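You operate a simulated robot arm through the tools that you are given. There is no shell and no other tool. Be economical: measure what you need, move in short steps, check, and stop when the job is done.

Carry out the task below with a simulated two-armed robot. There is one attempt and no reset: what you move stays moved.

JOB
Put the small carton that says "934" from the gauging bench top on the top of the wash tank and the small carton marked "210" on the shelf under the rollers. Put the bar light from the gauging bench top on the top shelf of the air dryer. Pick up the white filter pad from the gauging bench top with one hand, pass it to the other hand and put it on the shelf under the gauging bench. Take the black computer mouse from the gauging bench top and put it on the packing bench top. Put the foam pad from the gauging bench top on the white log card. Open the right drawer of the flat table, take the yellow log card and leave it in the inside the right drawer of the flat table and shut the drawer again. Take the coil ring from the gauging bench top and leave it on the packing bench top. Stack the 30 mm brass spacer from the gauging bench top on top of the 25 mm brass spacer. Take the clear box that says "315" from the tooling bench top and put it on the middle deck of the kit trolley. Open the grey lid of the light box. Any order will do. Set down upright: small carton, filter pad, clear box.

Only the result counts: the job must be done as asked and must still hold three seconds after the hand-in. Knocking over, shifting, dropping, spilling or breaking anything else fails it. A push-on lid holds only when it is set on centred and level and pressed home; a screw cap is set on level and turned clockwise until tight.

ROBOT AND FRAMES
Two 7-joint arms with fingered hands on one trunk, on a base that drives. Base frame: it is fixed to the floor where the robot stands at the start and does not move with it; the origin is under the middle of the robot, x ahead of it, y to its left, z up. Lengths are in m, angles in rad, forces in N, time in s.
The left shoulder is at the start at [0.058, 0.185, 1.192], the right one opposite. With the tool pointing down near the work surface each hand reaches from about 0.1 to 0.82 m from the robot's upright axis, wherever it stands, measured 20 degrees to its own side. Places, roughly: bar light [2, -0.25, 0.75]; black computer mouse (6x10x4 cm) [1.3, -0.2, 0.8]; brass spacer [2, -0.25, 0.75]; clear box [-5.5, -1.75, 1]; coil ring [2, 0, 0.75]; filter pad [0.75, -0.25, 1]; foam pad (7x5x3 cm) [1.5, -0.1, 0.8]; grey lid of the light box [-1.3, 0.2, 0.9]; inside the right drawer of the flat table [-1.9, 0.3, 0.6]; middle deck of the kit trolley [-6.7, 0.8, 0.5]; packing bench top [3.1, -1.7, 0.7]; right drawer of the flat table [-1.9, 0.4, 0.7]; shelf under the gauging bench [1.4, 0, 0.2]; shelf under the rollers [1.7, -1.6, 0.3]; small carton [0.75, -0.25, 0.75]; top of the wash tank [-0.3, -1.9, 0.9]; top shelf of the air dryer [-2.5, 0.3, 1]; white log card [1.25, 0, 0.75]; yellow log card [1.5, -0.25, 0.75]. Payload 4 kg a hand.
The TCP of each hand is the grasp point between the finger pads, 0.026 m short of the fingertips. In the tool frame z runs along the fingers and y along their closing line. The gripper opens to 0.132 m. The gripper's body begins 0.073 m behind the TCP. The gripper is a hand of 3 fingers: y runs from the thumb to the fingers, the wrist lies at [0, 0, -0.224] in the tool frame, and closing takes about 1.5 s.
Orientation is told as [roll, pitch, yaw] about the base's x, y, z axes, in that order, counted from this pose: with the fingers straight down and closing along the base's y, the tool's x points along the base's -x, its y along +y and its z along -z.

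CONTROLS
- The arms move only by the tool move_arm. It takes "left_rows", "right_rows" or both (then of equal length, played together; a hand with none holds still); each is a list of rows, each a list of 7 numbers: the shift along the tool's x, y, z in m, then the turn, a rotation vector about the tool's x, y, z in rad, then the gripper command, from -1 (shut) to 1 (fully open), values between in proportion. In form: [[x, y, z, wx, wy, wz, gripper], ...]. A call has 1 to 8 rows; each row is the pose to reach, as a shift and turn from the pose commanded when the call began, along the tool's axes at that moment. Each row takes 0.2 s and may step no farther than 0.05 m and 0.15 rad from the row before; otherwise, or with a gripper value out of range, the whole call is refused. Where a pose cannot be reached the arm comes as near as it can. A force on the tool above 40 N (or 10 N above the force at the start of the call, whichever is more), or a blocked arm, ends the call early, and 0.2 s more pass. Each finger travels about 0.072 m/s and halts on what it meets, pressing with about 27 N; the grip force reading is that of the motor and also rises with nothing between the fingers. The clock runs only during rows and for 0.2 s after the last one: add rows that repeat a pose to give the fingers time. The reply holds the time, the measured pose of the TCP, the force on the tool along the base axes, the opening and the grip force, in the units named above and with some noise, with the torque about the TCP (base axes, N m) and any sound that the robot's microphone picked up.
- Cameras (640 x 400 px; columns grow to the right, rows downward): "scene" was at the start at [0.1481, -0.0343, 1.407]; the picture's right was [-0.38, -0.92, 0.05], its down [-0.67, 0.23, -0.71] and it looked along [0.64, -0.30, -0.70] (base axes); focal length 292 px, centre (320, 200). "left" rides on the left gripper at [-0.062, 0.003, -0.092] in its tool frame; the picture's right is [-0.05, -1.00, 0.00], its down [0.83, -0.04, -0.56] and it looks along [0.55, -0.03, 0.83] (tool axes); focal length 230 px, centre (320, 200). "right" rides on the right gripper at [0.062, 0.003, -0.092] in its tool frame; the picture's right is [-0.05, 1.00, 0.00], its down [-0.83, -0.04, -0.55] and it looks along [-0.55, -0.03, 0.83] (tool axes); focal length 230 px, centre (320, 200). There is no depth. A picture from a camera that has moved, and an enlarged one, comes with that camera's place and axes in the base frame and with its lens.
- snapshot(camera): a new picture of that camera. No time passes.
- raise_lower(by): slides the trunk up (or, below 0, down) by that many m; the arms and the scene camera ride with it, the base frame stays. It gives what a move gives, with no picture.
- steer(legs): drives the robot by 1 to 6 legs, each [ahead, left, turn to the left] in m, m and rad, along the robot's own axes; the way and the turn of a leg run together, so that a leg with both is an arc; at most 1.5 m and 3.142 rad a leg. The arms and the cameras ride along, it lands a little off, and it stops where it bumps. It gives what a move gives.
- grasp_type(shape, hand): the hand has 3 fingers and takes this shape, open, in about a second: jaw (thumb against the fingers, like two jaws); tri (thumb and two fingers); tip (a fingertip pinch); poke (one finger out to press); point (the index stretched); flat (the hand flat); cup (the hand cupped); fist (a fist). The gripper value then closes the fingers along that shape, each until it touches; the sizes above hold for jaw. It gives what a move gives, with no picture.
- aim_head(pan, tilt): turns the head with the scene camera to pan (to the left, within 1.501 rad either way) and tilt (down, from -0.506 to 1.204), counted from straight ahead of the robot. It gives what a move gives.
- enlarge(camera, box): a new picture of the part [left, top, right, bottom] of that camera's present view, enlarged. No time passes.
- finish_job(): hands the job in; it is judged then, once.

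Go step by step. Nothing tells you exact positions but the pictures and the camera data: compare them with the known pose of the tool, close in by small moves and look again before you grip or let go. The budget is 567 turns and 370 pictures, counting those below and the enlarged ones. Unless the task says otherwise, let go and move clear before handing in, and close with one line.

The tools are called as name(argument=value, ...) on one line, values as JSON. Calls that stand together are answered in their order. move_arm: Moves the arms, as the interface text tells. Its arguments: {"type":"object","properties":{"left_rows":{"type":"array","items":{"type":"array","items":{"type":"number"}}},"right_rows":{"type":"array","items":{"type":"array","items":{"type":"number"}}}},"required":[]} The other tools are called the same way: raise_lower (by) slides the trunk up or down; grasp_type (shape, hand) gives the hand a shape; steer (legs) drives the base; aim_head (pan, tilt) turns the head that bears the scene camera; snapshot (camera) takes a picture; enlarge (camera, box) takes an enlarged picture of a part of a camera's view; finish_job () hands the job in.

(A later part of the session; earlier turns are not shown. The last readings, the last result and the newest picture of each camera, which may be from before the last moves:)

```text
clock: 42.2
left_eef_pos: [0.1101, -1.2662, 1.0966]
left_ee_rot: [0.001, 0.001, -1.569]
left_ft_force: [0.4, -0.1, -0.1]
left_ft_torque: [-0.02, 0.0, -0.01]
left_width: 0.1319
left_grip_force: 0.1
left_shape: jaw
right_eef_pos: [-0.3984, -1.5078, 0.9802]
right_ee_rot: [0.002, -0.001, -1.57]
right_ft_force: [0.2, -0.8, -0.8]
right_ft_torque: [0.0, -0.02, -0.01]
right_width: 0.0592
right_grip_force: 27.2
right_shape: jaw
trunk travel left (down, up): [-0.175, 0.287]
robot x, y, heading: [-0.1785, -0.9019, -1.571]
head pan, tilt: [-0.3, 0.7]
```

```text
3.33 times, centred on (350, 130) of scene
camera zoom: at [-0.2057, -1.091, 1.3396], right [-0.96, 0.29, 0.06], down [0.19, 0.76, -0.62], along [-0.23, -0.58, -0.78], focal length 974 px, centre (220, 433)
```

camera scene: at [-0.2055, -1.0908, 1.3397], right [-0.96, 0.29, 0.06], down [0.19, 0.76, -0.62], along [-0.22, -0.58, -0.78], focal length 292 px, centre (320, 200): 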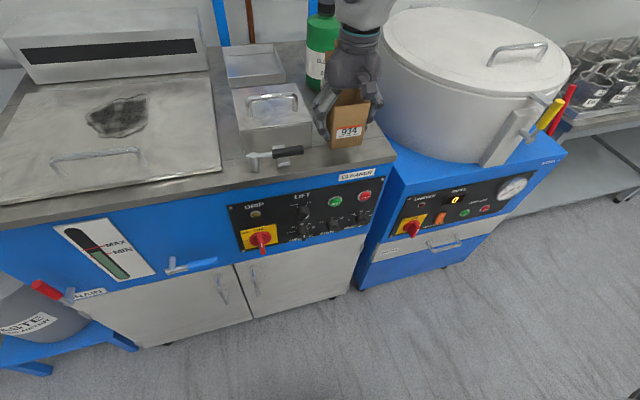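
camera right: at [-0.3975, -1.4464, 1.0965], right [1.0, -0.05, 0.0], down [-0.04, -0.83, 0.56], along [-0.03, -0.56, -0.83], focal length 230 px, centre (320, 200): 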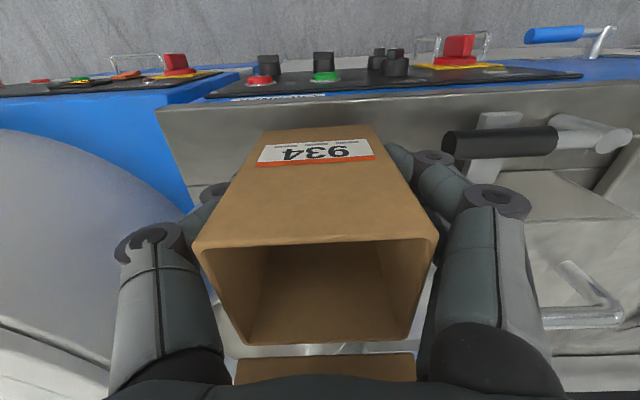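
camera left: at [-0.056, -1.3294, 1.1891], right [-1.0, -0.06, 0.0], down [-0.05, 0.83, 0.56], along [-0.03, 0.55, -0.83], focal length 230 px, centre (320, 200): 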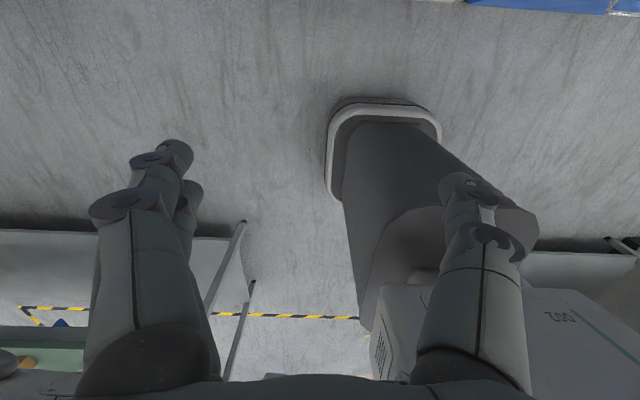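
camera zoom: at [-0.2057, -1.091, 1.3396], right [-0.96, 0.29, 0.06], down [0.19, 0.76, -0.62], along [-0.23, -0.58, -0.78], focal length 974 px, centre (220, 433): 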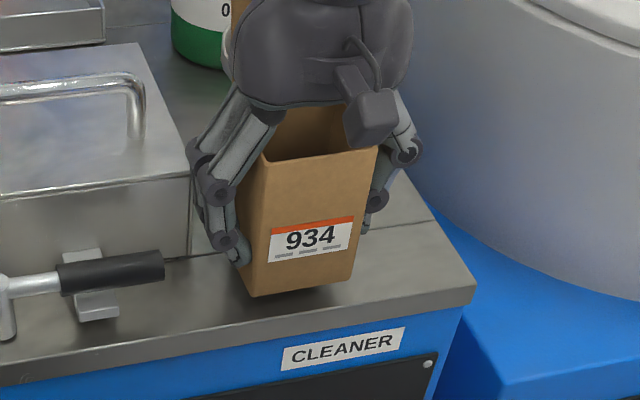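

move_arm(right_rows=[[0, 0, 0.003, 0, 0, 0, -1], [0, 0, 0.006, 0, 0, 0, -1], [0, 0, 0.009, 0, 0, 0, -1], [0, 0, 0.012, 0, 0, 0, -1]])

```text
clock: 43.2
left_eef_pos: [0.1096, -1.2662, 1.0958]
left_ee_rot: [0.0, 0.0, -1.569]
left_ft_force: [0.8, 0.3, 0.0]
left_ft_torque: [-0.04, -0.01, 0.01]
left_width: 0.1317
left_grip_force: 0.0
left_shape: jaw
right_eef_pos: [-0.3984, -1.5078, 0.9686]
right_ee_rot: [0.003, 0.001, -1.571]
right_ft_force: [0.7, 0.7, -1.2]
right_ft_torque: [-0.01, -0.02, 0.02]
right_width: 0.0593
right_grip_force: 27.0
right_shape: jaw
trunk travel left (down, up): [-0.175, 0.287]
robot x, y, heading: [-0.1809, -0.9037, -1.569]
head pan, tilt: [-0.3, 0.7]
```

move_arm(right_rows=[[0, 0, 0.003, 0, 0, 0, -1], [0, 0, 0.006, 0, 0, 0, -1], [0, 0, 0.009, 0, 0, 0, -1], [0, 0, 0.012, 0, 0, 0, -1], [0, 0, 0.015, 0, 0, 0, -1]])

enlarge(camera="scene", box=[280, 70, 420, 190])

```text
clock: 44.3
left_eef_pos: [0.109, -1.2652, 1.097]
left_ee_rot: [-0.001, -0.003, -1.57]
left_ft_force: [1.1, 0.0, -0.1]
left_ft_torque: [0.03, -0.03, 0.0]
left_width: 0.132
left_grip_force: 0.1
left_shape: jaw
right_eef_pos: [-0.3976, -1.509, 0.9649]
right_ee_rot: [0.008, -0.013, -1.573]
right_ft_force: [-1.5, 8.8, 23.4]
right_ft_torque: [0.18, 0.2, -0.03]
right_width: 0.0599
right_grip_force: 27.3
right_shape: jaw
trunk travel left (down, up): [-0.175, 0.287]
robot x, y, heading: [-0.1819, -0.9043, -1.568]
head pan, tilt: [-0.3, 0.7]
stopped in row 5 (right hand): the force on the tool passed its limit at 42 N (the readings are from after the stop); the commanded pose is now the measured one
```

```text
3.33 times, centred on (350, 130) of scene
camera zoom: at [-0.2056, -1.0879, 1.34], right [-0.96, 0.29, 0.06], down [0.19, 0.76, -0.62], along [-0.23, -0.58, -0.78], focal length 974 px, centre (220, 433)
```

zoom: 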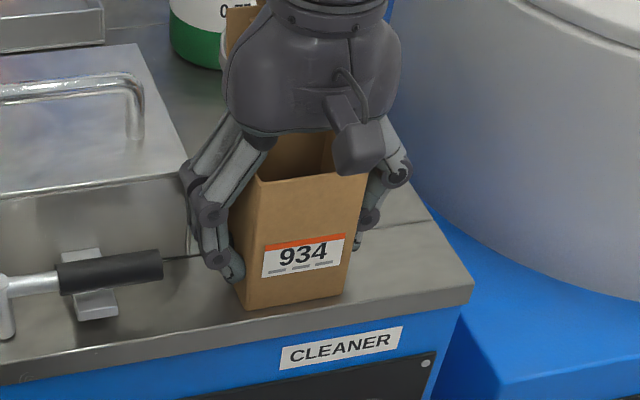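

Contact: deck z ≈0.905. The carton is near the front edge, so I lift slightly, shift 15 mm back and set down.

move_arm(right_rows=[[0, 0, -0.006, 0, 0, 0, -1], [0, 0, -0.012, 0, 0, 0, -1], [-0.008, 0, -0.012, 0, 0, 0, -1], [-0.015, 0, -0.012, 0, 0, 0, -1], [-0.015, 0, -0.006, 0, 0, 0, -1], [-0.015, 0, -0.003, 0, 0, 0, -1], [-0.015, 0, -0.001, 0, 0, 0, -1]])

enlarge(camera="scene", box=[280, 70, 420, 190])

```text
clock: 45.9
left_eef_pos: [0.1099, -1.2639, 1.0982]
left_ee_rot: [0.001, -0.003, -1.569]
left_ft_force: [0.0, -0.6, 0.3]
left_ft_torque: [0.0, -0.03, 0.02]
left_width: 0.1319
left_grip_force: 0.0
left_shape: jaw
right_eef_pos: [-0.398, -1.5237, 0.965]
right_ee_rot: [0.005, -0.015, -1.573]
right_ft_force: [-2.2, 7.6, 18.8]
right_ft_torque: [-0.12, -0.16, 0.33]
right_width: 0.0595
right_grip_force: 26.6
right_shape: jaw
trunk travel left (down, up): [-0.175, 0.287]
robot x, y, heading: [-0.177, -0.9044, -1.568]
head pan, tilt: [-0.3, 0.7]
```

```text
3.33 times, centred on (350, 130) of scene
camera zoom: at [-0.2053, -1.0874, 1.3405], right [-0.96, 0.29, 0.06], down [0.19, 0.76, -0.62], along [-0.23, -0.58, -0.78], focal length 974 px, centre (220, 433)
```

zoom: 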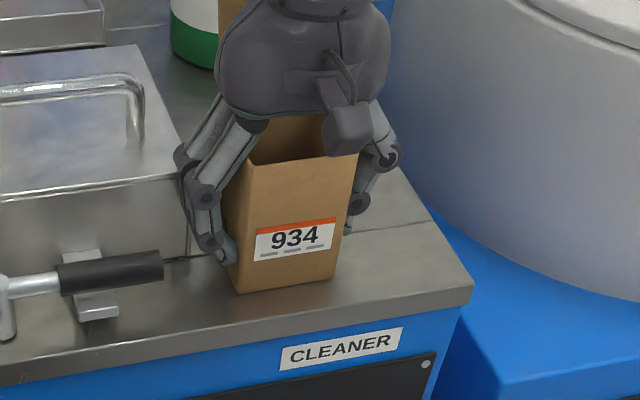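

Good placement. Release and rise.

move_arm(right_rows=[[0, 0, 0, 0, 0, 0, 0.1], [0, 0, 0, 0, 0, 0, 0.3], [0, 0, 0, 0, 0, 0, 0.3], [0, 0, -0.03, 0, 0, 0, 0.3], [0, 0, -0.07, 0, 0, 0, 0.3], [0, 0, -0.12, 0, 0, 0, 0.3], [0, 0, -0.17, 0, 0, 0, 0.3]])

enlarge(camera="scene", box=[240, 20, 440, 190])

```text
clock: 47.5
left_eef_pos: [0.1109, -1.266, 1.0971]
left_ee_rot: [0.001, -0.001, -1.569]
left_ft_force: [-0.2, 0.6, 0.0]
left_ft_torque: [0.0, 0.02, -0.02]
left_width: 0.1318
left_grip_force: 0.1
left_shape: jaw
right_eef_pos: [-0.3998, -1.5217, 1.1327]
right_ee_rot: [0.005, -0.011, -1.572]
right_ft_force: [-0.4, -0.2, 0.6]
right_ft_torque: [-0.01, 0.01, -0.03]
right_width: 0.0856
right_grip_force: 0.1
right_shape: jaw
trunk travel left (down, up): [-0.175, 0.287]
robot x, y, heading: [-0.1787, -0.9059, -1.566]
head pan, tilt: [-0.3, 0.7]
```

```text
2.35 times, centred on (340, 105) of scene
camera zoom: at [-0.2054, -1.0901, 1.3398], right [-0.96, 0.29, 0.06], down [0.19, 0.76, -0.62], along [-0.23, -0.58, -0.78], focal length 688 px, centre (273, 424)
```

zoom: 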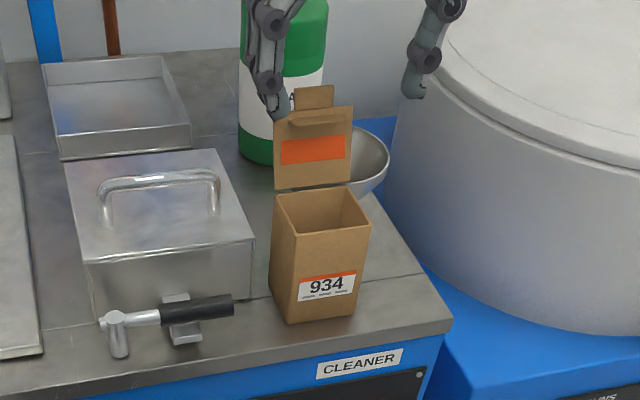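

Carton 934 done. I retract the right hand and drive around to the aisle on the right side of the gauging bench.

move_arm(right_rows=[[0.03, 0, -0.03, 0, 0, 0, 0.3], [0.07, 0, -0.05, 0, 0, 0, 0.3], [0.11, 0, -0.06, 0, 0, 0, 1], [0.15, 0, -0.06, 0, 0, 0, 1], [0.19, 0, -0.06, 0, 0, 0, 1], [0.22, 0, -0.06, 0, 0, 0, 1]])

steer(legs=[[0, 0, 1.57], [1.2, 0, 0], [0, 0, 1.57]])

aim_head(pan=0, tilt=0.7)

snapshot(camera="scene")

```text
clock: 48.9
left_eef_pos: [0.1102, -1.2678, 1.0968]
left_ee_rot: [0.0, -0.002, -1.567]
left_ft_force: [-0.3, 0.6, 0.1]
left_ft_torque: [-0.02, 0.0, -0.01]
left_width: 0.1322
left_grip_force: 0.2
left_shape: jaw
right_eef_pos: [-0.4006, -1.3019, 1.1907]
right_ee_rot: [0.004, -0.01, -1.57]
right_ft_force: [0.3, 1.2, 0.0]
right_ft_torque: [-0.02, -0.01, 0.0]
right_width: 0.1318
right_grip_force: 0.0
right_shape: jaw
trunk travel left (down, up): [-0.175, 0.287]
robot x, y, heading: [-0.1804, -0.9055, -1.57]
head pan, tilt: [-0.3, 0.7]
```

```text
clock: 62.6
left_eef_pos: [0.7109, -0.5422, 1.0978]
left_ee_rot: [0.0, 0.002, 1.602]
left_ft_force: [-0.2, -0.3, 0.0]
left_ft_torque: [0.01, -0.02, 0.01]
left_width: 0.1319
left_grip_force: 0.0
left_shape: jaw
right_eef_pos: [1.2202, -0.4925, 1.1902]
right_ee_rot: [0.005, -0.008, 1.598]
right_ft_force: [0.0, 0.0, -0.1]
right_ft_torque: [0.03, -0.02, 0.06]
right_width: 0.1317
right_grip_force: 0.1
right_shape: jaw
trunk travel left (down, up): [-0.175, 0.287]
robot x, y, heading: [1.0114, -0.8933, 1.6]
head pan, tilt: [-0.3, 0.7]
```

```text
clock: 63.4
left_eef_pos: [0.7122, -0.543, 1.0974]
left_ee_rot: [0.001, -0.001, 1.602]
left_ft_force: [0.7, 0.2, 0.6]
left_ft_torque: [0.0, -0.01, 0.02]
left_width: 0.1318
left_grip_force: 0.0
left_shape: jaw
right_eef_pos: [1.2207, -0.4923, 1.1903]
right_ee_rot: [0.005, -0.009, 1.6]
right_ft_force: [-0.3, 0.2, -0.7]
right_ft_torque: [0.0, 0.01, 0.02]
right_width: 0.1318
right_grip_force: 0.0
right_shape: jaw
trunk travel left (down, up): [-0.175, 0.287]
robot x, y, heading: [1.0106, -0.8955, 1.601]
head pan, tilt: [0.0, 0.7]
```

```text
334 pictures are left
camera scene: at [1.0013, -0.7093, 1.3388], right [1.0, 0.03, 0.0], down [0.02, -0.79, -0.61], along [-0.02, 0.61, -0.79], focal length 292 px, centre (320, 200)
```

scene: 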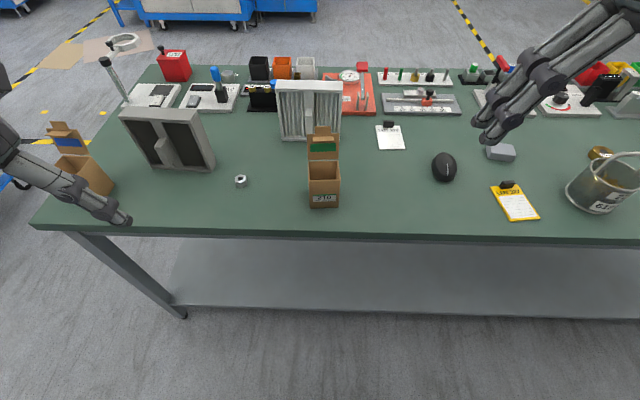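

I now see carton "210" at about (1.0,-0.28), the white pad behind it, mouse, white card, yellow card and foam. I position the base for the right hand to take carton 210.

steer(legs=[[0.1, 0.15, -0.03]])

raise_lower(by=-0.1)

snapshot(camera="right")

snapshot(camera="scene")

```text
clock: 65.0
left_eef_pos: [0.5699, -0.4366, 1.0965]
left_ee_rot: [0.0, 0.001, 1.567]
left_ft_force: [0.2, -0.1, -0.2]
left_ft_torque: [0.0, -0.03, 0.01]
left_width: 0.132
left_grip_force: 0.0
left_shape: jaw
right_eef_pos: [1.0802, -0.4009, 1.1915]
right_ee_rot: [0.005, -0.01, 1.566]
right_ft_force: [-0.5, 0.4, 0.1]
right_ft_torque: [-0.01, 0.02, 0.0]
right_width: 0.132
right_grip_force: 0.1
right_shape: jaw
trunk travel left (down, up): [-0.175, 0.287]
robot x, y, heading: [0.8604, -0.8016, 1.568]
head pan, tilt: [0.0, 0.7]
```

```text
clock: 66.3
left_eef_pos: [0.5703, -0.4375, 0.999]
left_ee_rot: [0.0, -0.002, 1.569]
left_ft_force: [0.6, -1.1, 0.5]
left_ft_torque: [0.0, 0.01, -0.02]
left_width: 0.132
left_grip_force: 0.1
left_shape: jaw
right_eef_pos: [1.08, -0.4023, 1.0908]
right_ee_rot: [0.005, -0.01, 1.566]
right_ft_force: [-0.5, -0.1, -0.3]
right_ft_torque: [0.03, 0.04, -0.03]
right_width: 0.1319
right_grip_force: 0.1
right_shape: jaw
trunk travel left (down, up): [-0.075, 0.387]
robot x, y, heading: [0.8547, -0.8021, 1.571]
head pan, tilt: [0.0, 0.7]
```

```text
333 pictures are left
camera right: at [1.0765, -0.4656, 1.1827], right [-1.0, 0.06, 0.01], down [0.05, 0.82, 0.56], along [0.03, 0.56, -0.83], focal length 230 px, centre (320, 200)
```

right: 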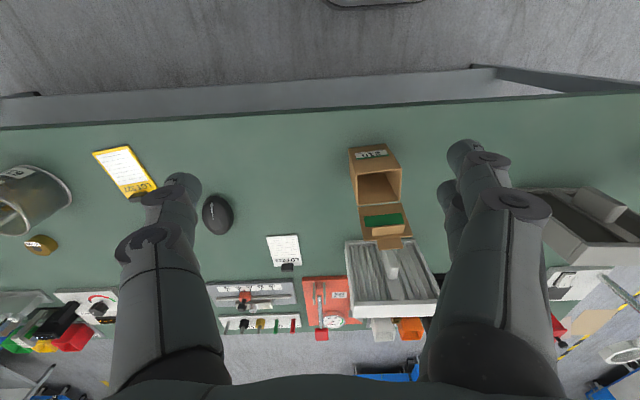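

```text
332 pictures are left
camera scene: at [0.8544, -0.5281, 1.1939], right [1.0, 0.0, 0.0], down [0.0, -0.88, -0.47], along [0.0, 0.47, -0.88], focal length 292 px, centre (320, 200)
```

scene: 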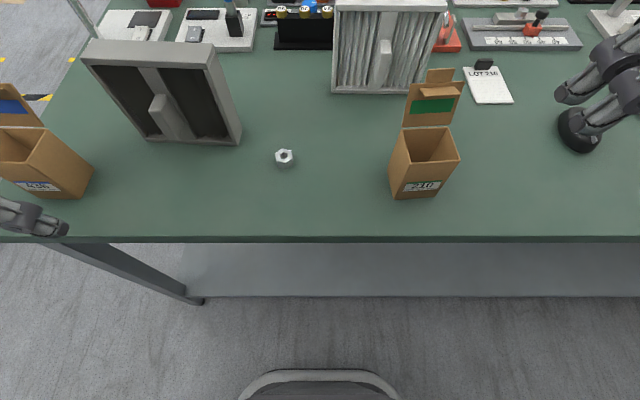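

move_arm(right_rows=[[-0.04, 0.03, 0, 0, 0, -0.04, 1], [-0.08, 0.06, 0, 0, 0, -0.08, 1], [-0.115, 0.082, 0.02, 0, 0, -0.1, 1], [-0.115, 0.082, 0.05, 0, 0, -0.1, 1]])

snapshot(camera="right")

```text
clock: 67.3
left_eef_pos: [0.5704, -0.4356, 0.9968]
left_ee_rot: [-0.001, -0.002, 1.567]
left_ft_force: [0.6, 0.0, -0.5]
left_ft_torque: [-0.01, 0.0, -0.02]
left_width: 0.1318
left_grip_force: 0.0
left_shape: jaw
right_eef_pos: [0.9972, -0.2848, 1.0425]
right_ee_rot: [0.005, -0.014, 1.667]
right_ft_force: [0.2, 0.0, -0.4]
right_ft_torque: [0.03, -0.02, 0.05]
right_width: 0.132
right_grip_force: 0.0
right_shape: jaw
trunk travel left (down, up): [-0.075, 0.387]
robot x, y, heading: [0.8585, -0.8002, 1.57]
head pan, tilt: [0.0, 0.7]
```

```text
331 pictures are left
camera right: at [1.0002, -0.3477, 1.1341], right [-1.0, -0.04, 0.01], down [-0.03, 0.82, 0.56], along [-0.03, 0.56, -0.83], focal length 230 px, centre (320, 200)
```

right: 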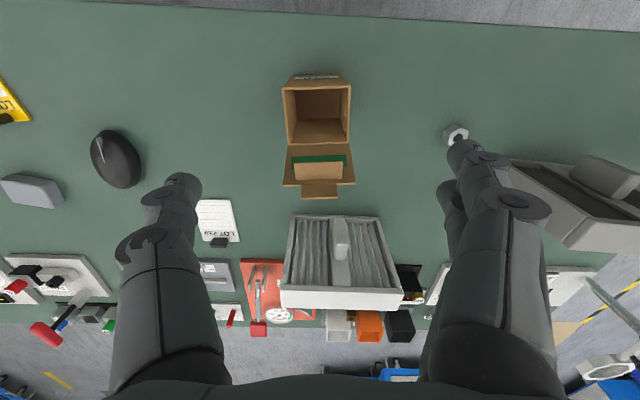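

move_arm(right_rows=[[0, 0, 0.045, 0, 0, 0, 1], [0, 0, 0.09, 0, 0, 0, 1], [0, 0, 0.135, 0, 0, 0, 1], [0, 0, 0.18, 0, 0, 0, 1], [0, 0, 0.195, 0, 0, 0, 1]])

snapshot(camera="right")

```text
clock: 68.5
left_eef_pos: [0.5699, -0.4358, 0.9967]
left_ee_rot: [0.0, -0.002, 1.567]
left_ft_force: [0.6, 0.3, -0.7]
left_ft_torque: [0.02, 0.0, 0.0]
left_width: 0.1319
left_grip_force: 0.1
left_shape: jaw
right_eef_pos: [0.9967, -0.2845, 0.8463]
right_ee_rot: [0.004, -0.011, 1.667]
right_ft_force: [0.4, -0.5, 0.6]
right_ft_torque: [0.0, 0.0, 0.01]
right_width: 0.132
right_grip_force: 0.1
right_shape: jaw
trunk travel left (down, up): [-0.075, 0.387]
robot x, y, heading: [0.8559, -0.7965, 1.572]
head pan, tilt: [0.0, 0.7]
```

```text
330 pictures are left
camera right: at [0.9991, -0.3463, 0.9381], right [-1.0, -0.04, 0.0], down [-0.03, 0.83, 0.56], along [-0.03, 0.56, -0.83], focal length 230 px, centre (320, 200)
```

right: 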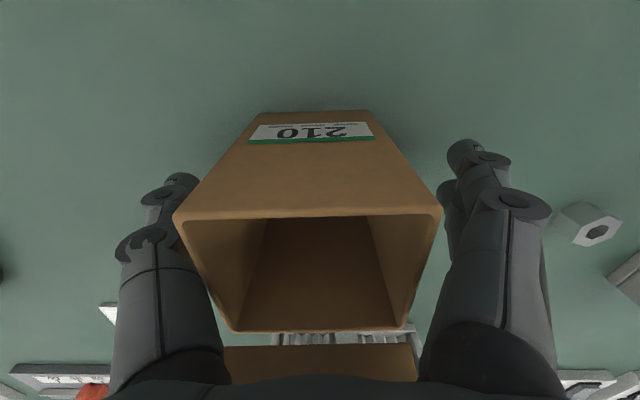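

move_arm(right_rows=[[0.005, -0.005, 0, 0, 0, 0, 1], [0.005, -0.005, 0, 0, 0, 0, 0], [0.005, -0.005, 0, 0, 0, 0, -0.3], [0.005, -0.005, 0, 0, 0, 0, -1], [0.005, -0.005, 0, 0, 0, 0, -1], [0.005, -0.005, 0, 0, 0, 0, -1], [0.005, -0.005, 0, 0, 0, 0, -1]])

move_arm(right_rows=[[0, 0, -0.04, 0, 0, 0, -1], [0, 0, -0.08, 0, 0, 0, -1], [0, 0, -0.12, 0, 0, 0, -1], [0, 0, -0.16, 0, 0, 0, -1], [0.04, 0, -0.16, 0, 0, 0, -1], [0.08, -0.02, -0.16, 0, 0, 0, -1], [0.12, -0.04, -0.16, 0, 0, 0, -1]])

```text
clock: 70.1
left_eef_pos: [0.5695, -0.4361, 0.9961]
left_ee_rot: [0.0, -0.001, 1.567]
left_ft_force: [-0.1, -0.7, 0.7]
left_ft_torque: [-0.01, -0.01, -0.04]
left_width: 0.1319
left_grip_force: 0.1
left_shape: jaw
right_eef_pos: [1.0031, -0.2891, 0.8464]
right_ee_rot: [0.004, -0.009, 1.666]
right_ft_force: [0.2, 0.8, 0.2]
right_ft_torque: [0.0, -0.03, -0.01]
right_width: 0.0597
right_grip_force: 26.7
right_shape: jaw
trunk travel left (down, up): [-0.075, 0.387]
robot x, y, heading: [0.8607, -0.7992, 1.568]
head pan, tilt: [0.0, 0.7]
```

```text
clock: 71.7
left_eef_pos: [0.5709, -0.4379, 0.9971]
left_ee_rot: [0.001, -0.002, 1.568]
left_ft_force: [-0.5, 0.1, 0.2]
left_ft_torque: [0.02, 0.01, -0.01]
left_width: 0.1319
left_grip_force: 0.1
left_shape: jaw
right_eef_pos: [1.0555, -0.4067, 1.0033]
right_ee_rot: [0.005, -0.011, 1.668]
right_ft_force: [0.2, -0.7, 0.0]
right_ft_torque: [-0.01, 0.0, 0.04]
right_width: 0.0596
right_grip_force: 26.9
right_shape: jaw
trunk travel left (down, up): [-0.075, 0.387]
robot x, y, heading: [0.8538, -0.799, 1.566]
head pan, tilt: [0.0, 0.7]
```

Carton 210 held. Moving along the aisle to the rollers and turning round.

raise_lower(by=0.1)

steer(legs=[[-0.03, -0.8, 0], [0, 0, -1.57], [0, 0, -1.57]])

snapshot(camera="scene")

```text
clock: 73.0
left_eef_pos: [0.5704, -0.4354, 1.0962]
left_ee_rot: [0.0, 0.003, 1.569]
left_ft_force: [-0.2, -0.3, 0.1]
left_ft_torque: [-0.01, -0.01, 0.02]
left_width: 0.132
left_grip_force: 0.1
left_shape: jaw
right_eef_pos: [1.0555, -0.4043, 1.1041]
right_ee_rot: [0.004, -0.009, 1.667]
right_ft_force: [-0.6, -1.1, -0.1]
right_ft_torque: [0.05, -0.01, -0.04]
right_width: 0.0595
right_grip_force: 27.2
right_shape: jaw
trunk travel left (down, up): [-0.175, 0.287]
robot x, y, heading: [0.8535, -0.8003, 1.574]
head pan, tilt: [0.0, 0.7]
```

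```text
clock: 84.9
left_eef_pos: [1.9364, -1.1907, 1.0978]
left_ee_rot: [0.001, 0.001, -1.567]
left_ft_force: [-0.2, 0.3, 0.1]
left_ft_torque: [0.0, 0.02, -0.02]
left_width: 0.132
left_grip_force: 0.2
left_shape: jaw
right_eef_pos: [1.4514, -1.223, 1.1052]
right_ee_rot: [0.003, -0.008, -1.47]
right_ft_force: [-0.1, -0.8, 0.4]
right_ft_torque: [0.03, 0.0, 0.01]
right_width: 0.0594
right_grip_force: 27.0
right_shape: jaw
trunk travel left (down, up): [-0.175, 0.287]
robot x, y, heading: [1.6499, -0.8286, -1.564]
head pan, tilt: [0.0, 0.7]
```

```text
329 pictures are left
camera scene: at [1.6457, -1.0187, 1.3388], right [-1.0, 0.0, 0.0], down [0.0, 0.79, -0.61], along [0.0, -0.61, -0.79], focal length 292 px, centre (320, 200)
```

scene: 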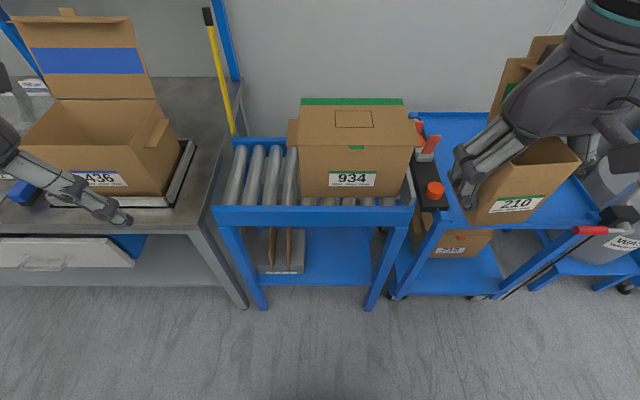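

The shelf is under a frame, so the carton must go in with a horizontal hand. I'll set it back on the gauging bench edge and regrip it from the front with the left hand (its camera then rides on top).

steer(legs=[[0, 0, 1.57], [0, 0, 1.57], [0, 0.63, 0]])

raise_lower(by=-0.1)

snapshot(camera="scene")

```text
clock: 96.0
left_eef_pos: [0.746, -0.4677, 1.0968]
left_ee_rot: [-0.001, -0.001, 1.572]
left_ft_force: [0.2, 0.1, -0.8]
left_ft_torque: [-0.03, -0.01, -0.03]
left_width: 0.1322
left_grip_force: 0.0
left_shape: jaw
right_eef_pos: [1.2313, -0.4336, 1.1057]
right_ee_rot: [0.003, -0.01, 1.671]
right_ft_force: [0.1, 0.3, 0.2]
right_ft_torque: [-0.01, 0.02, -0.04]
right_width: 0.0587
right_grip_force: 27.2
right_shape: jaw
trunk travel left (down, up): [-0.175, 0.287]
robot x, y, heading: [1.0313, -0.8312, 1.575]
head pan, tilt: [0.0, 0.7]
```

```text
clock: 97.3
left_eef_pos: [0.7456, -0.4671, 0.9975]
left_ee_rot: [0.001, -0.004, 1.572]
left_ft_force: [1.1, 0.0, -0.4]
left_ft_torque: [0.06, -0.01, -0.01]
left_width: 0.1317
left_grip_force: 0.1
left_shape: jaw
right_eef_pos: [1.2304, -0.4352, 1.0068]
right_ee_rot: [0.003, -0.01, 1.671]
right_ft_force: [0.6, -0.4, -0.6]
right_ft_torque: [-0.03, 0.02, -0.02]
right_width: 0.059
right_grip_force: 27.6
right_shape: jaw
trunk travel left (down, up): [-0.075, 0.387]
robot x, y, heading: [1.034, -0.832, 1.574]
head pan, tilt: [0.0, 0.7]
```

```text
328 pictures are left
camera scene: at [1.0306, -0.5567, 1.1938], right [1.0, 0.0, 0.0], down [0.0, -0.88, -0.47], along [0.0, 0.47, -0.88], focal length 292 px, centre (320, 200)
```

scene: 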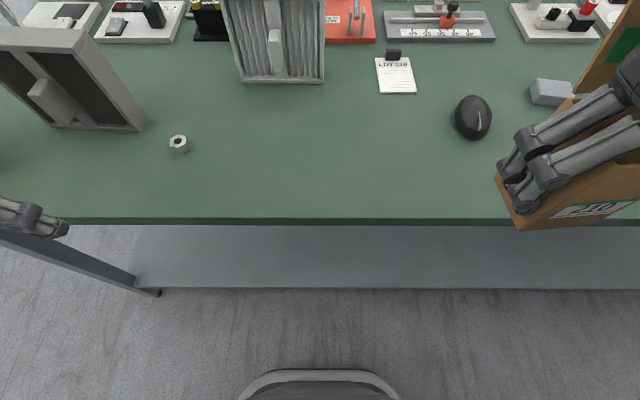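

move_arm(right_rows=[[-0.04, 0.005, 0.02, 0, 0, 0.04, -1], [-0.08, 0.012, 0.04, 0, 0, 0.08, -1], [-0.1125, 0.019, 0.08, 0, 0, 0.1, -1], [-0.1125, 0.019, 0.12, 0, 0, 0.1, -1], [-0.1125, 0.019, 0.14, 0, 0, 0.1, -1], [-0.1125, 0.019, 0.148, 0, 0, 0.1, -1]])

move_arm(right_rows=[[0, 0, 0.004, 0, 0, 0, -1], [0, 0, 0.007, 0, 0, 0, -1], [0, 0, 0.01, 0, 0, 0, -1], [0, 0, 0.0125, 0, 0, 0, -1], [0, 0, 0.015, 0, 0, 0, -1]])

```text
refused: row 3 steps farther than a row can; nothing moved
```

```text
clock: 98.5
left_eef_pos: [0.746, -0.4652, 0.9972]
left_ee_rot: [0.0, 0.001, 1.573]
left_ft_force: [-0.6, 0.1, 0.2]
left_ft_torque: [0.0, -0.01, -0.02]
left_width: 0.1317
left_grip_force: 0.1
left_shape: jaw
right_eef_pos: [1.2306, -0.4334, 0.9901]
right_ee_rot: [0.003, -0.01, 1.669]
right_ft_force: [-0.9, 0.0, 0.5]
right_ft_torque: [-0.02, -0.03, -0.01]
right_width: 0.0588
right_grip_force: 27.1
right_shape: jaw
trunk travel left (down, up): [-0.075, 0.387]
robot x, y, heading: [1.0338, -0.8289, 1.572]
head pan, tilt: [0.0, 0.7]
```

move_arm(right_rows=[[-0.04, 0.005, 0.01, 0, 0, 0.04, -1], [-0.08, 0.012, 0.03, 0, 0, 0.08, -1], [-0.1125, 0.019, 0.055, 0, 0, 0.1, -1], [-0.1125, 0.019, 0.09, 0, 0, 0.1, -1], [-0.1125, 0.019, 0.12, 0, 0, 0.1, -1], [-0.1125, 0.019, 0.13, 0, 0, 0.1, -1], [-0.1125, 0.019, 0.136, 0, 0, 0.1, -1]])

move_arm(right_rows=[[0, 0, 0.003, 0, 0, 0, -1], [0, 0, 0.006, 0, 0, 0, -1], [0, 0, 0.008, 0, 0, 0, -1], [0, 0, 0.01, 0, 0, 0, -1]])

snapshot(camera="scene")

```text
clock: 100.1
left_eef_pos: [0.7457, -0.4654, 0.9966]
left_ee_rot: [-0.001, 0.0, 1.572]
left_ft_force: [0.0, -0.5, 0.7]
left_ft_torque: [0.0, -0.01, 0.03]
left_width: 0.1319
left_grip_force: 0.1
left_shape: jaw
right_eef_pos: [1.1994, -0.3208, 0.8537]
right_ee_rot: [0.004, -0.009, 1.572]
right_ft_force: [0.2, 0.5, -0.4]
right_ft_torque: [0.02, 0.01, -0.03]
right_width: 0.0587
right_grip_force: 27.1
right_shape: jaw
trunk travel left (down, up): [-0.075, 0.387]
robot x, y, heading: [1.0338, -0.8315, 1.576]
head pan, tilt: [0.0, 0.7]
```

```text
clock: 101.1
left_eef_pos: [0.7455, -0.4673, 0.9968]
left_ee_rot: [0.0, -0.002, 1.572]
left_ft_force: [-0.2, 0.0, 0.3]
left_ft_torque: [0.0, -0.02, -0.01]
left_width: 0.1318
left_grip_force: 0.1
left_shape: jaw
right_eef_pos: [1.2001, -0.3221, 0.8462]
right_ee_rot: [0.006, -0.007, 1.572]
right_ft_force: [0.6, -0.2, 1.3]
right_ft_torque: [0.01, -0.04, 0.03]
right_width: 0.0589
right_grip_force: 26.5
right_shape: jaw
trunk travel left (down, up): [-0.075, 0.387]
robot x, y, heading: [1.0342, -0.8273, 1.573]
head pan, tilt: [0.0, 0.7]
```

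```text
327 pictures are left
camera scene: at [1.0305, -0.5559, 1.1934], right [1.0, 0.0, 0.0], down [0.0, -0.88, -0.47], along [0.0, 0.47, -0.88], focal length 292 px, centre (320, 200)
```

scene: 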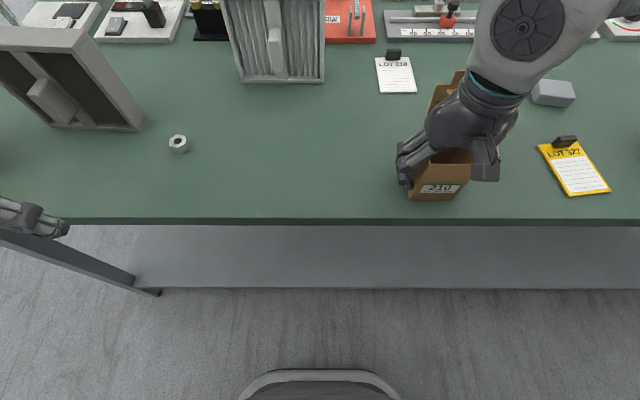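

move_arm(right_rows=[[0, 0, 0.001, 0, 0, 0, 0], [0, 0, 0.001, 0, 0, 0, 0.4], [0, 0, 0.001, 0, 0, 0, 0.4], [0, 0, -0.03, 0, 0, 0, 0.4], [0, 0, -0.075, 0, 0, 0, 0.4], [0, 0, -0.12, 0, 0, 0, 0.4], [0, 0, -0.165, 0, 0, 0, 0.4], [0, 0, -0.21, 0, 0, 0, 0.4]])

move_arm(right_rows=[[0.04, -0.01, 0, 0, 0, 0, 1], [0.08, -0.03, 0, 0, 0, 0, 1], [0.11, -0.06, 0, 0, 0, 0, 1], [0.13, -0.1, 0, 0, 0, 0, 1], [0.13, -0.15, 0, 0, 0, 0, 1]], left_rows=[[0, 0, -0.03, 0, 0, 0, 1], [0.03, 0, -0.03, 0, 0, 0, 1], [0.06, 0, -0.03, 0, 0, 0, 1], [0.09, 0, -0.03, 0, 0, 0, 1], [0.1, 0, -0.03, 0, 0, 0, 1]])

steer(legs=[[0, -0.32, 0]])

snapshot(camera="scene")

```text
clock: 102.9
left_eef_pos: [0.7449, -0.4657, 0.9973]
left_ee_rot: [-0.001, -0.002, 1.573]
left_ft_force: [-0.2, 0.1, -0.2]
left_ft_torque: [0.02, 0.0, 0.02]
left_width: 0.1324
left_grip_force: 0.2
left_shape: jaw
right_eef_pos: [1.199, -0.3235, 1.0546]
right_ee_rot: [0.006, -0.009, 1.571]
right_ft_force: [0.3, 0.1, 0.2]
right_ft_torque: [0.0, 0.03, -0.02]
right_width: 0.0921
right_grip_force: 0.1
right_shape: jaw
trunk travel left (down, up): [-0.075, 0.387]
robot x, y, heading: [1.0312, -0.8289, 1.573]
head pan, tilt: [0.0, 0.7]
```

```text
clock: 104.1
left_eef_pos: [0.7584, -0.5646, 1.022]
left_ee_rot: [-0.001, -0.003, 1.573]
left_ft_force: [-0.1, 1.2, -0.2]
left_ft_torque: [0.01, 0.02, -0.01]
left_width: 0.132
left_grip_force: 0.0
left_shape: jaw
left hand out of reach, approached as far as the arm can: row 4, 5
right_eef_pos: [1.3537, -0.4529, 1.0534]
right_ee_rot: [0.007, -0.009, 1.571]
right_ft_force: [1.2, -0.1, -0.3]
right_ft_torque: [0.01, 0.0, 0.03]
right_width: 0.1321
right_grip_force: 0.1
right_shape: jaw
trunk travel left (down, up): [-0.075, 0.387]
robot x, y, heading: [1.0301, -0.8296, 1.57]
head pan, tilt: [0.0, 0.7]
```

```text
clock: 106.3
left_eef_pos: [1.0814, -0.5635, 1.0226]
left_ee_rot: [-0.001, -0.001, 1.57]
left_ft_force: [-0.4, -0.6, -0.2]
left_ft_torque: [0.01, 0.02, 0.0]
left_width: 0.132
left_grip_force: 0.0
left_shape: jaw
right_eef_pos: [1.6761, -0.4519, 1.0543]
right_ee_rot: [0.005, -0.009, 1.569]
right_ft_force: [-0.1, 0.0, -0.6]
right_ft_torque: [0.0, 0.06, 0.01]
right_width: 0.1318
right_grip_force: 0.0
right_shape: jaw
trunk travel left (down, up): [-0.075, 0.387]
robot x, y, heading: [1.355, -0.828, 1.572]
head pan, tilt: [0.0, 0.7]
```

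```text
326 pictures are left
camera scene: at [1.3544, -0.5552, 1.1932], right [1.0, 0.0, 0.0], down [0.0, -0.88, -0.47], along [0.0, 0.47, -0.88], focal length 292 px, centre (320, 200)
```

scene: 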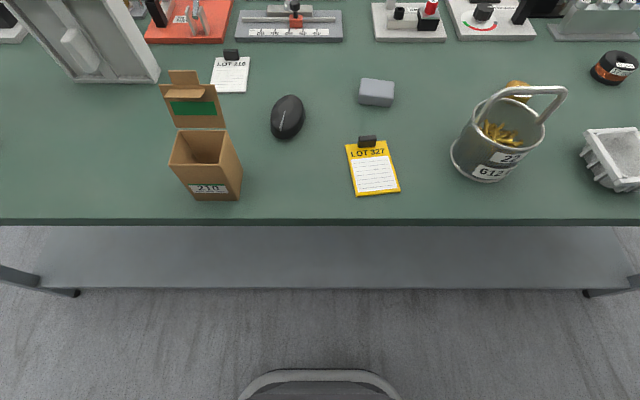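

Now I back off a bit and rotate the left hand to point horizontally forward.

steer(legs=[[-0.15, 0, 0]])

move_arm(left_rows=[[-0.03, -0.01, 0, 0, -0.14, 0, 1], [-0.06, -0.03, 0, 0, -0.28, 0, 1], [-0.09, -0.05, 0, 0, -0.42, 0, 1], [-0.12, -0.07, 0, 0, -0.56, 0, 1], [-0.15, -0.09, 0, 0, -0.7, 0, 1], [-0.17, -0.11, 0, 0, -0.84, 0, 1], [-0.17, -0.12, 0, 0, -0.98, 0, 1], [-0.17, -0.12, 0, 0, -1.12, 0, 1]])

move_arm(left_rows=[[0, 0, 0, 0, -0.15, 0, 1], [0, 0, 0, 0, -0.3, 0, 1], [0, 0, 0, 0, -0.45, 0, 1]])

```text
clock: 107.7
left_eef_pos: [1.0801, -0.7135, 1.0221]
left_ee_rot: [-0.001, -0.001, 1.571]
left_ft_force: [-0.7, -1.0, 0.0]
left_ft_torque: [0.02, 0.04, -0.03]
left_width: 0.1319
left_grip_force: 0.0
left_shape: jaw
right_eef_pos: [1.6757, -0.6025, 1.0541]
right_ee_rot: [0.005, -0.01, 1.568]
right_ft_force: [0.3, -0.1, -0.7]
right_ft_torque: [0.0, 0.01, 0.02]
right_width: 0.1321
right_grip_force: 0.1
right_shape: jaw
trunk travel left (down, up): [-0.075, 0.387]
robot x, y, heading: [1.3582, -0.9784, 1.574]
head pan, tilt: [0.0, 0.7]
```

```text
clock: 109.5
left_eef_pos: [1.2096, -0.5393, 1.0259]
left_ee_rot: [0.042, -0.923, 1.51]
left_ft_force: [-0.8, 0.2, -0.8]
left_ft_torque: [-0.05, 0.0, -0.03]
left_width: 0.1318
left_grip_force: 0.1
left_shape: jaw
left hand out of reach, approached as far as the arm can: row 7, 8
right_eef_pos: [1.6744, -0.6024, 1.0544]
right_ee_rot: [0.006, -0.009, 1.57]
right_ft_force: [-0.4, -0.1, 1.2]
right_ft_torque: [0.01, -0.03, -0.01]
right_width: 0.1318
right_grip_force: 0.1
right_shape: jaw
trunk travel left (down, up): [-0.075, 0.387]
robot x, y, heading: [1.3575, -0.9771, 1.567]
head pan, tilt: [0.0, 0.7]
```

```text
clock: 110.3
left_eef_pos: [1.2677, -0.508, 1.0645]
left_ee_rot: [0.111, -1.348, 1.459]
left_ft_force: [0.2, 0.7, 0.4]
left_ft_torque: [0.03, 0.01, -0.03]
left_width: 0.1318
left_grip_force: 0.2
left_shape: jaw
left hand out of reach, approached as far as the arm can: row 1, 2, 3
right_eef_pos: [1.6762, -0.601, 1.0532]
right_ee_rot: [0.005, -0.009, 1.568]
right_ft_force: [0.3, 0.2, -0.6]
right_ft_torque: [0.0, -0.01, 0.05]
right_width: 0.132
right_grip_force: 0.1
right_shape: jaw
trunk travel left (down, up): [-0.075, 0.387]
robot x, y, heading: [1.359, -0.9823, 1.574]
head pan, tilt: [0.0, 0.7]
```

move_arm(left_rows=[[0.035, 0.011, 0.018, 0, -0.04, 0, 1], [0.07, 0.022, 0.036, 0, -0.08, 0, 1], [0.105, 0.033, 0.054, 0, -0.12, 0, 1], [0.14, 0.044, 0.072, 0, -0.17, 0, 1], [0.17, 0.052, 0.085, 0, -0.2, 0, 1], [0.19, 0.058, 0.092, 0, -0.222, 0, 1]])

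snapshot(camera="left")

snapshot(camera="scene")

```text
clock: 111.7
left_eef_pos: [1.2138, -0.4433, 0.8927]
left_ee_rot: [-2.112, -1.54, -2.596]
left_ft_force: [-0.3, -0.2, 0.2]
left_ft_torque: [0.0, 0.0, 0.03]
left_width: 0.1318
left_grip_force: 0.1
left_shape: jaw
left hand out of reach, approached as far as the arm can: row 1, 2, 3, 4, 5, 6
right_eef_pos: [1.6756, -0.6037, 1.0554]
right_ee_rot: [0.005, -0.008, 1.567]
right_ft_force: [0.0, -0.5, 0.1]
right_ft_torque: [-0.01, -0.01, -0.04]
right_width: 0.1321
right_grip_force: 0.0
right_shape: jaw
trunk travel left (down, up): [-0.075, 0.387]
robot x, y, heading: [1.355, -0.9776, 1.576]
head pan, tilt: [0.0, 0.7]
```

```text
325 pictures are left
camera left: at [1.2102, -0.5369, 0.9526], right [1.0, 0.0, 0.08], down [0.07, -0.54, -0.84], along [0.04, 0.84, -0.54], focal length 230 px, centre (320, 200)
```

left: 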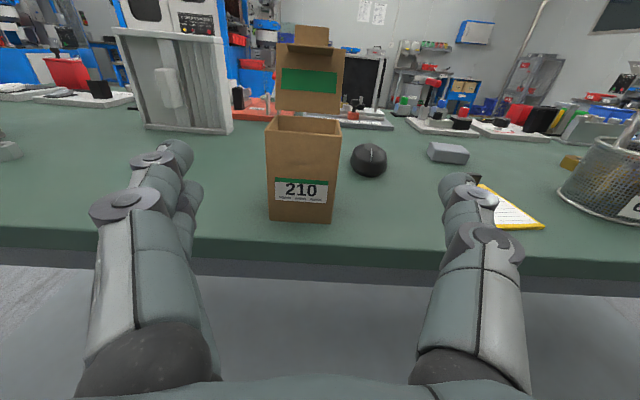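

```text
324 pictures are left
camera scene: at [1.353, -0.706, 1.1934], right [1.0, 0.0, 0.0], down [0.0, -0.88, -0.47], along [0.0, 0.47, -0.88], focal length 292 px, centre (320, 200)
```

scene: 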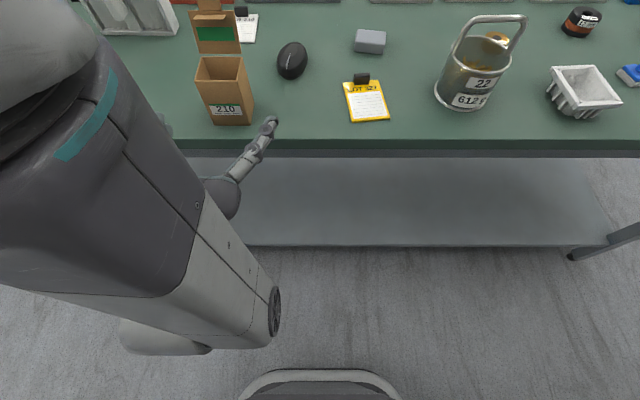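

The left hand now faces the carton horizontally. I align, move in and grip.

move_arm(left_rows=[[0.02, 0.008, 0.0, 0, 0, 0.04, 1], [0.041, 0.016, 0.0, 0, 0, 0.08, 1], [0.041, 0.016, 0.04, 0, 0, 0.08, 1], [0.041, 0.016, 0.08, 0, 0, 0.08, 1], [0.041, 0.016, 0.105, 0, 0, 0.08, 1], [0.041, 0.016, 0.125, 0, 0, 0.08, 1]])

snapshot(camera="left")

```text
clock: 113.1
left_eef_pos: [1.2267, -0.3296, 0.8552]
left_ee_rot: [1.769, -1.464, -0.221]
left_ft_force: [0.2, 0.0, 0.5]
left_ft_torque: [0.02, -0.01, -0.02]
left_width: 0.1321
left_grip_force: 0.0
left_shape: jaw
left hand out of reach, approached as far as the arm can: row 4, 5, 6
right_eef_pos: [1.6754, -0.6022, 1.0537]
right_ee_rot: [0.006, -0.009, 1.57]
right_ft_force: [0.3, 0.4, 0.4]
right_ft_torque: [-0.01, -0.04, -0.01]
right_width: 0.1319
right_grip_force: 0.1
right_shape: jaw
trunk travel left (down, up): [-0.075, 0.387]
robot x, y, heading: [1.3546, -0.9773, 1.576]
head pan, tilt: [0.0, 0.7]
```

```text
323 pictures are left
camera left: at [1.2277, -0.4224, 0.914], right [1.0, -0.02, -0.05], down [-0.06, -0.54, -0.84], along [-0.01, 0.84, -0.54], focal length 230 px, centre (320, 200)
```

left: 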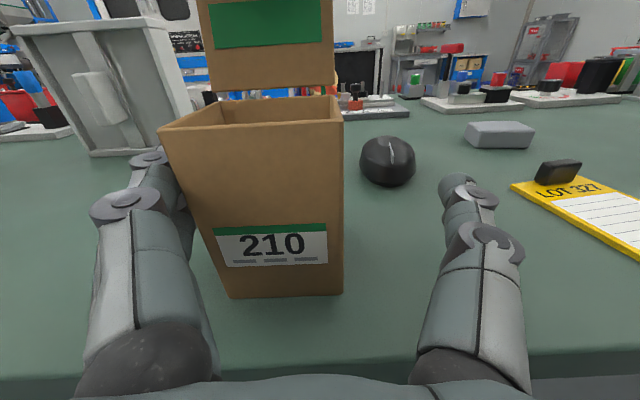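

steer(legs=[[0, 0.026, 0]])

snapshot(camera="left")

```text
clock: 113.9
left_eef_pos: [1.199, -0.3274, 0.8545]
left_ee_rot: [1.773, -1.462, -0.225]
left_ft_force: [0.1, -0.4, -0.8]
left_ft_torque: [-0.03, -0.02, 0.0]
left_width: 0.1322
left_grip_force: 0.0
left_shape: jaw
right_eef_pos: [1.6488, -0.6033, 1.0541]
right_ee_rot: [0.005, -0.008, 1.569]
right_ft_force: [-0.7, -0.3, 0.5]
right_ft_torque: [-0.01, -0.01, 0.02]
right_width: 0.1318
right_grip_force: 0.0
right_shape: jaw
trunk travel left (down, up): [-0.075, 0.387]
robot x, y, heading: [1.3302, -0.9822, 1.572]
head pan, tilt: [0.0, 0.7]
```

```text
322 pictures are left
camera left: at [1.2014, -0.4228, 0.9139], right [1.0, -0.02, -0.05], down [-0.06, -0.54, -0.84], along [-0.01, 0.84, -0.54], focal length 230 px, centre (320, 200)
```

left: 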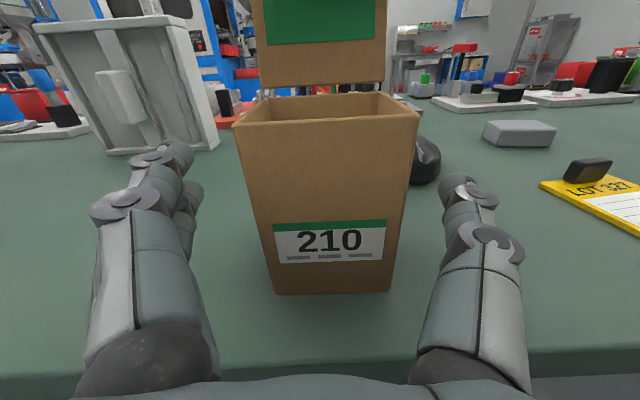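

Centred now. Close the left hand.

move_arm(left_rows=[[0, 0, 0, 0, 0, 0, 0.2], [0, 0, 0, 0, 0, 0, -0.2], [0, 0, 0, 0, 0, 0, -1], [0, 0, 0, 0, 0, 0, -1], [0, 0, 0, 0, 0, 0, -1], [0, 0, 0, 0, 0, 0, -1], [0, 0, 0, 0, 0, 0, -1]])

snapshot(camera="left")

```text
clock: 115.5
left_eef_pos: [1.1999, -0.327, 0.8554]
left_ee_rot: [1.774, -1.462, -0.225]
left_ft_force: [0.5, 0.3, 1.5]
left_ft_torque: [0.01, -0.03, 0.0]
left_width: 0.0599
left_grip_force: 27.1
left_shape: jaw
right_eef_pos: [1.65, -0.6025, 1.0538]
right_ee_rot: [0.005, -0.009, 1.569]
right_ft_force: [-0.3, -0.5, -0.4]
right_ft_torque: [-0.03, 0.02, 0.01]
right_width: 0.1319
right_grip_force: 0.0
right_shape: jaw
trunk travel left (down, up): [-0.075, 0.387]
robot x, y, heading: [1.3294, -0.9785, 1.567]
head pan, tilt: [0.0, 0.7]
```

```text
321 pictures are left
camera left: at [1.2018, -0.4228, 0.9141], right [1.0, -0.02, -0.05], down [-0.06, -0.54, -0.84], along [-0.01, 0.84, -0.54], focal length 230 px, centre (320, 200)
```

left: 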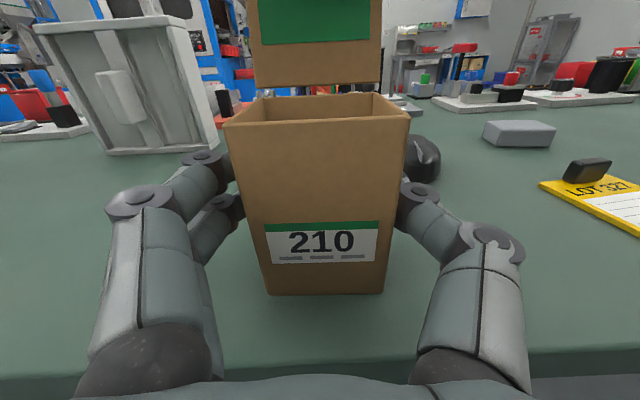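

Held firmly and upright. I lift with the trunk, move forward, and turn around to face the rollers.

raise_lower(by=0.25)

steer(legs=[[0.2, -0.1, 0], [0, 0, -1.57], [0, 0, -1.57]])

aim_head(pan=0.1, tilt=0.9)

snapshot(camera="scene")

snapshot(camera="left")

```text
clock: 118.1
left_eef_pos: [1.2004, -0.4051, 1.3106]
left_ee_rot: [2.832, -1.214, -1.263]
left_ft_force: [0.3, 0.4, 0.0]
left_ft_torque: [0.0, -0.01, 0.0]
left_width: 0.0601
left_grip_force: 26.9
left_shape: jaw
right_eef_pos: [1.6498, -0.603, 1.3043]
right_ee_rot: [0.005, -0.008, 1.569]
right_ft_force: [0.1, -0.1, -0.1]
right_ft_torque: [-0.01, -0.02, 0.01]
right_width: 0.1319
right_grip_force: 0.0
right_shape: jaw
trunk travel left (down, up): [-0.325, 0.137]
robot x, y, heading: [1.3311, -0.9777, 1.569]
head pan, tilt: [0.0, 0.7]
```

```text
clock: 127.4
left_eef_pos: [1.5679, -1.347, 1.3103]
left_ee_rot: [2.834, -1.215, 1.889]
left_ft_force: [-0.2, 0.4, -1.2]
left_ft_torque: [0.0, 0.05, 0.01]
left_width: 0.0598
left_grip_force: 27.4
left_shape: jaw
right_eef_pos: [1.1161, -1.1564, 1.304]
right_ee_rot: [0.006, -0.009, -1.563]
right_ft_force: [-0.4, -0.1, 0.6]
right_ft_torque: [0.02, 0.03, 0.03]
right_width: 0.1319
right_grip_force: 0.1
right_shape: jaw
trunk travel left (down, up): [-0.325, 0.137]
robot x, y, heading: [1.4344, -0.7769, -1.564]
head pan, tilt: [0.0, 0.7]
```

```text
clock: 128.1
left_eef_pos: [1.5681, -1.3473, 1.3102]
left_ee_rot: [2.833, -1.214, 1.887]
left_ft_force: [0.0, 0.9, -0.6]
left_ft_torque: [-0.03, -0.04, 0.01]
left_width: 0.0596
left_grip_force: 27.0
left_shape: jaw
right_eef_pos: [1.1161, -1.1557, 1.3044]
right_ee_rot: [0.005, -0.008, -1.562]
right_ft_force: [-0.5, 0.2, -1.0]
right_ft_torque: [0.01, -0.01, -0.02]
right_width: 0.1319
right_grip_force: 0.0
right_shape: jaw
trunk travel left (down, up): [-0.325, 0.137]
robot x, y, heading: [1.4269, -0.7768, -1.558]
head pan, tilt: [0.099, 0.901]
```

```text
320 pictures are left
camera scene: at [1.4365, -0.8704, 1.5004], right [-0.99, -0.11, -0.01], down [-0.09, 0.81, -0.58], along [0.07, -0.58, -0.81], focal length 292 px, centre (320, 200)
```

scene: 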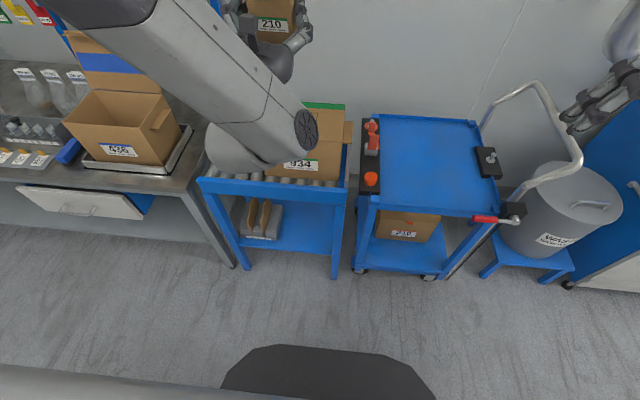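

```text
319 pictures are left
camera left: at [1.5653, -1.2416, 1.3379], right [-1.0, -0.01, -0.06], down [0.05, 0.25, -0.97], along [0.02, -0.97, -0.25], focal length 230 px, centre (320, 200)
```

left: 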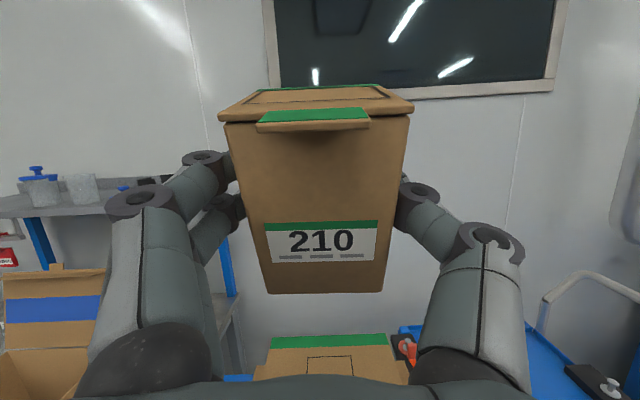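

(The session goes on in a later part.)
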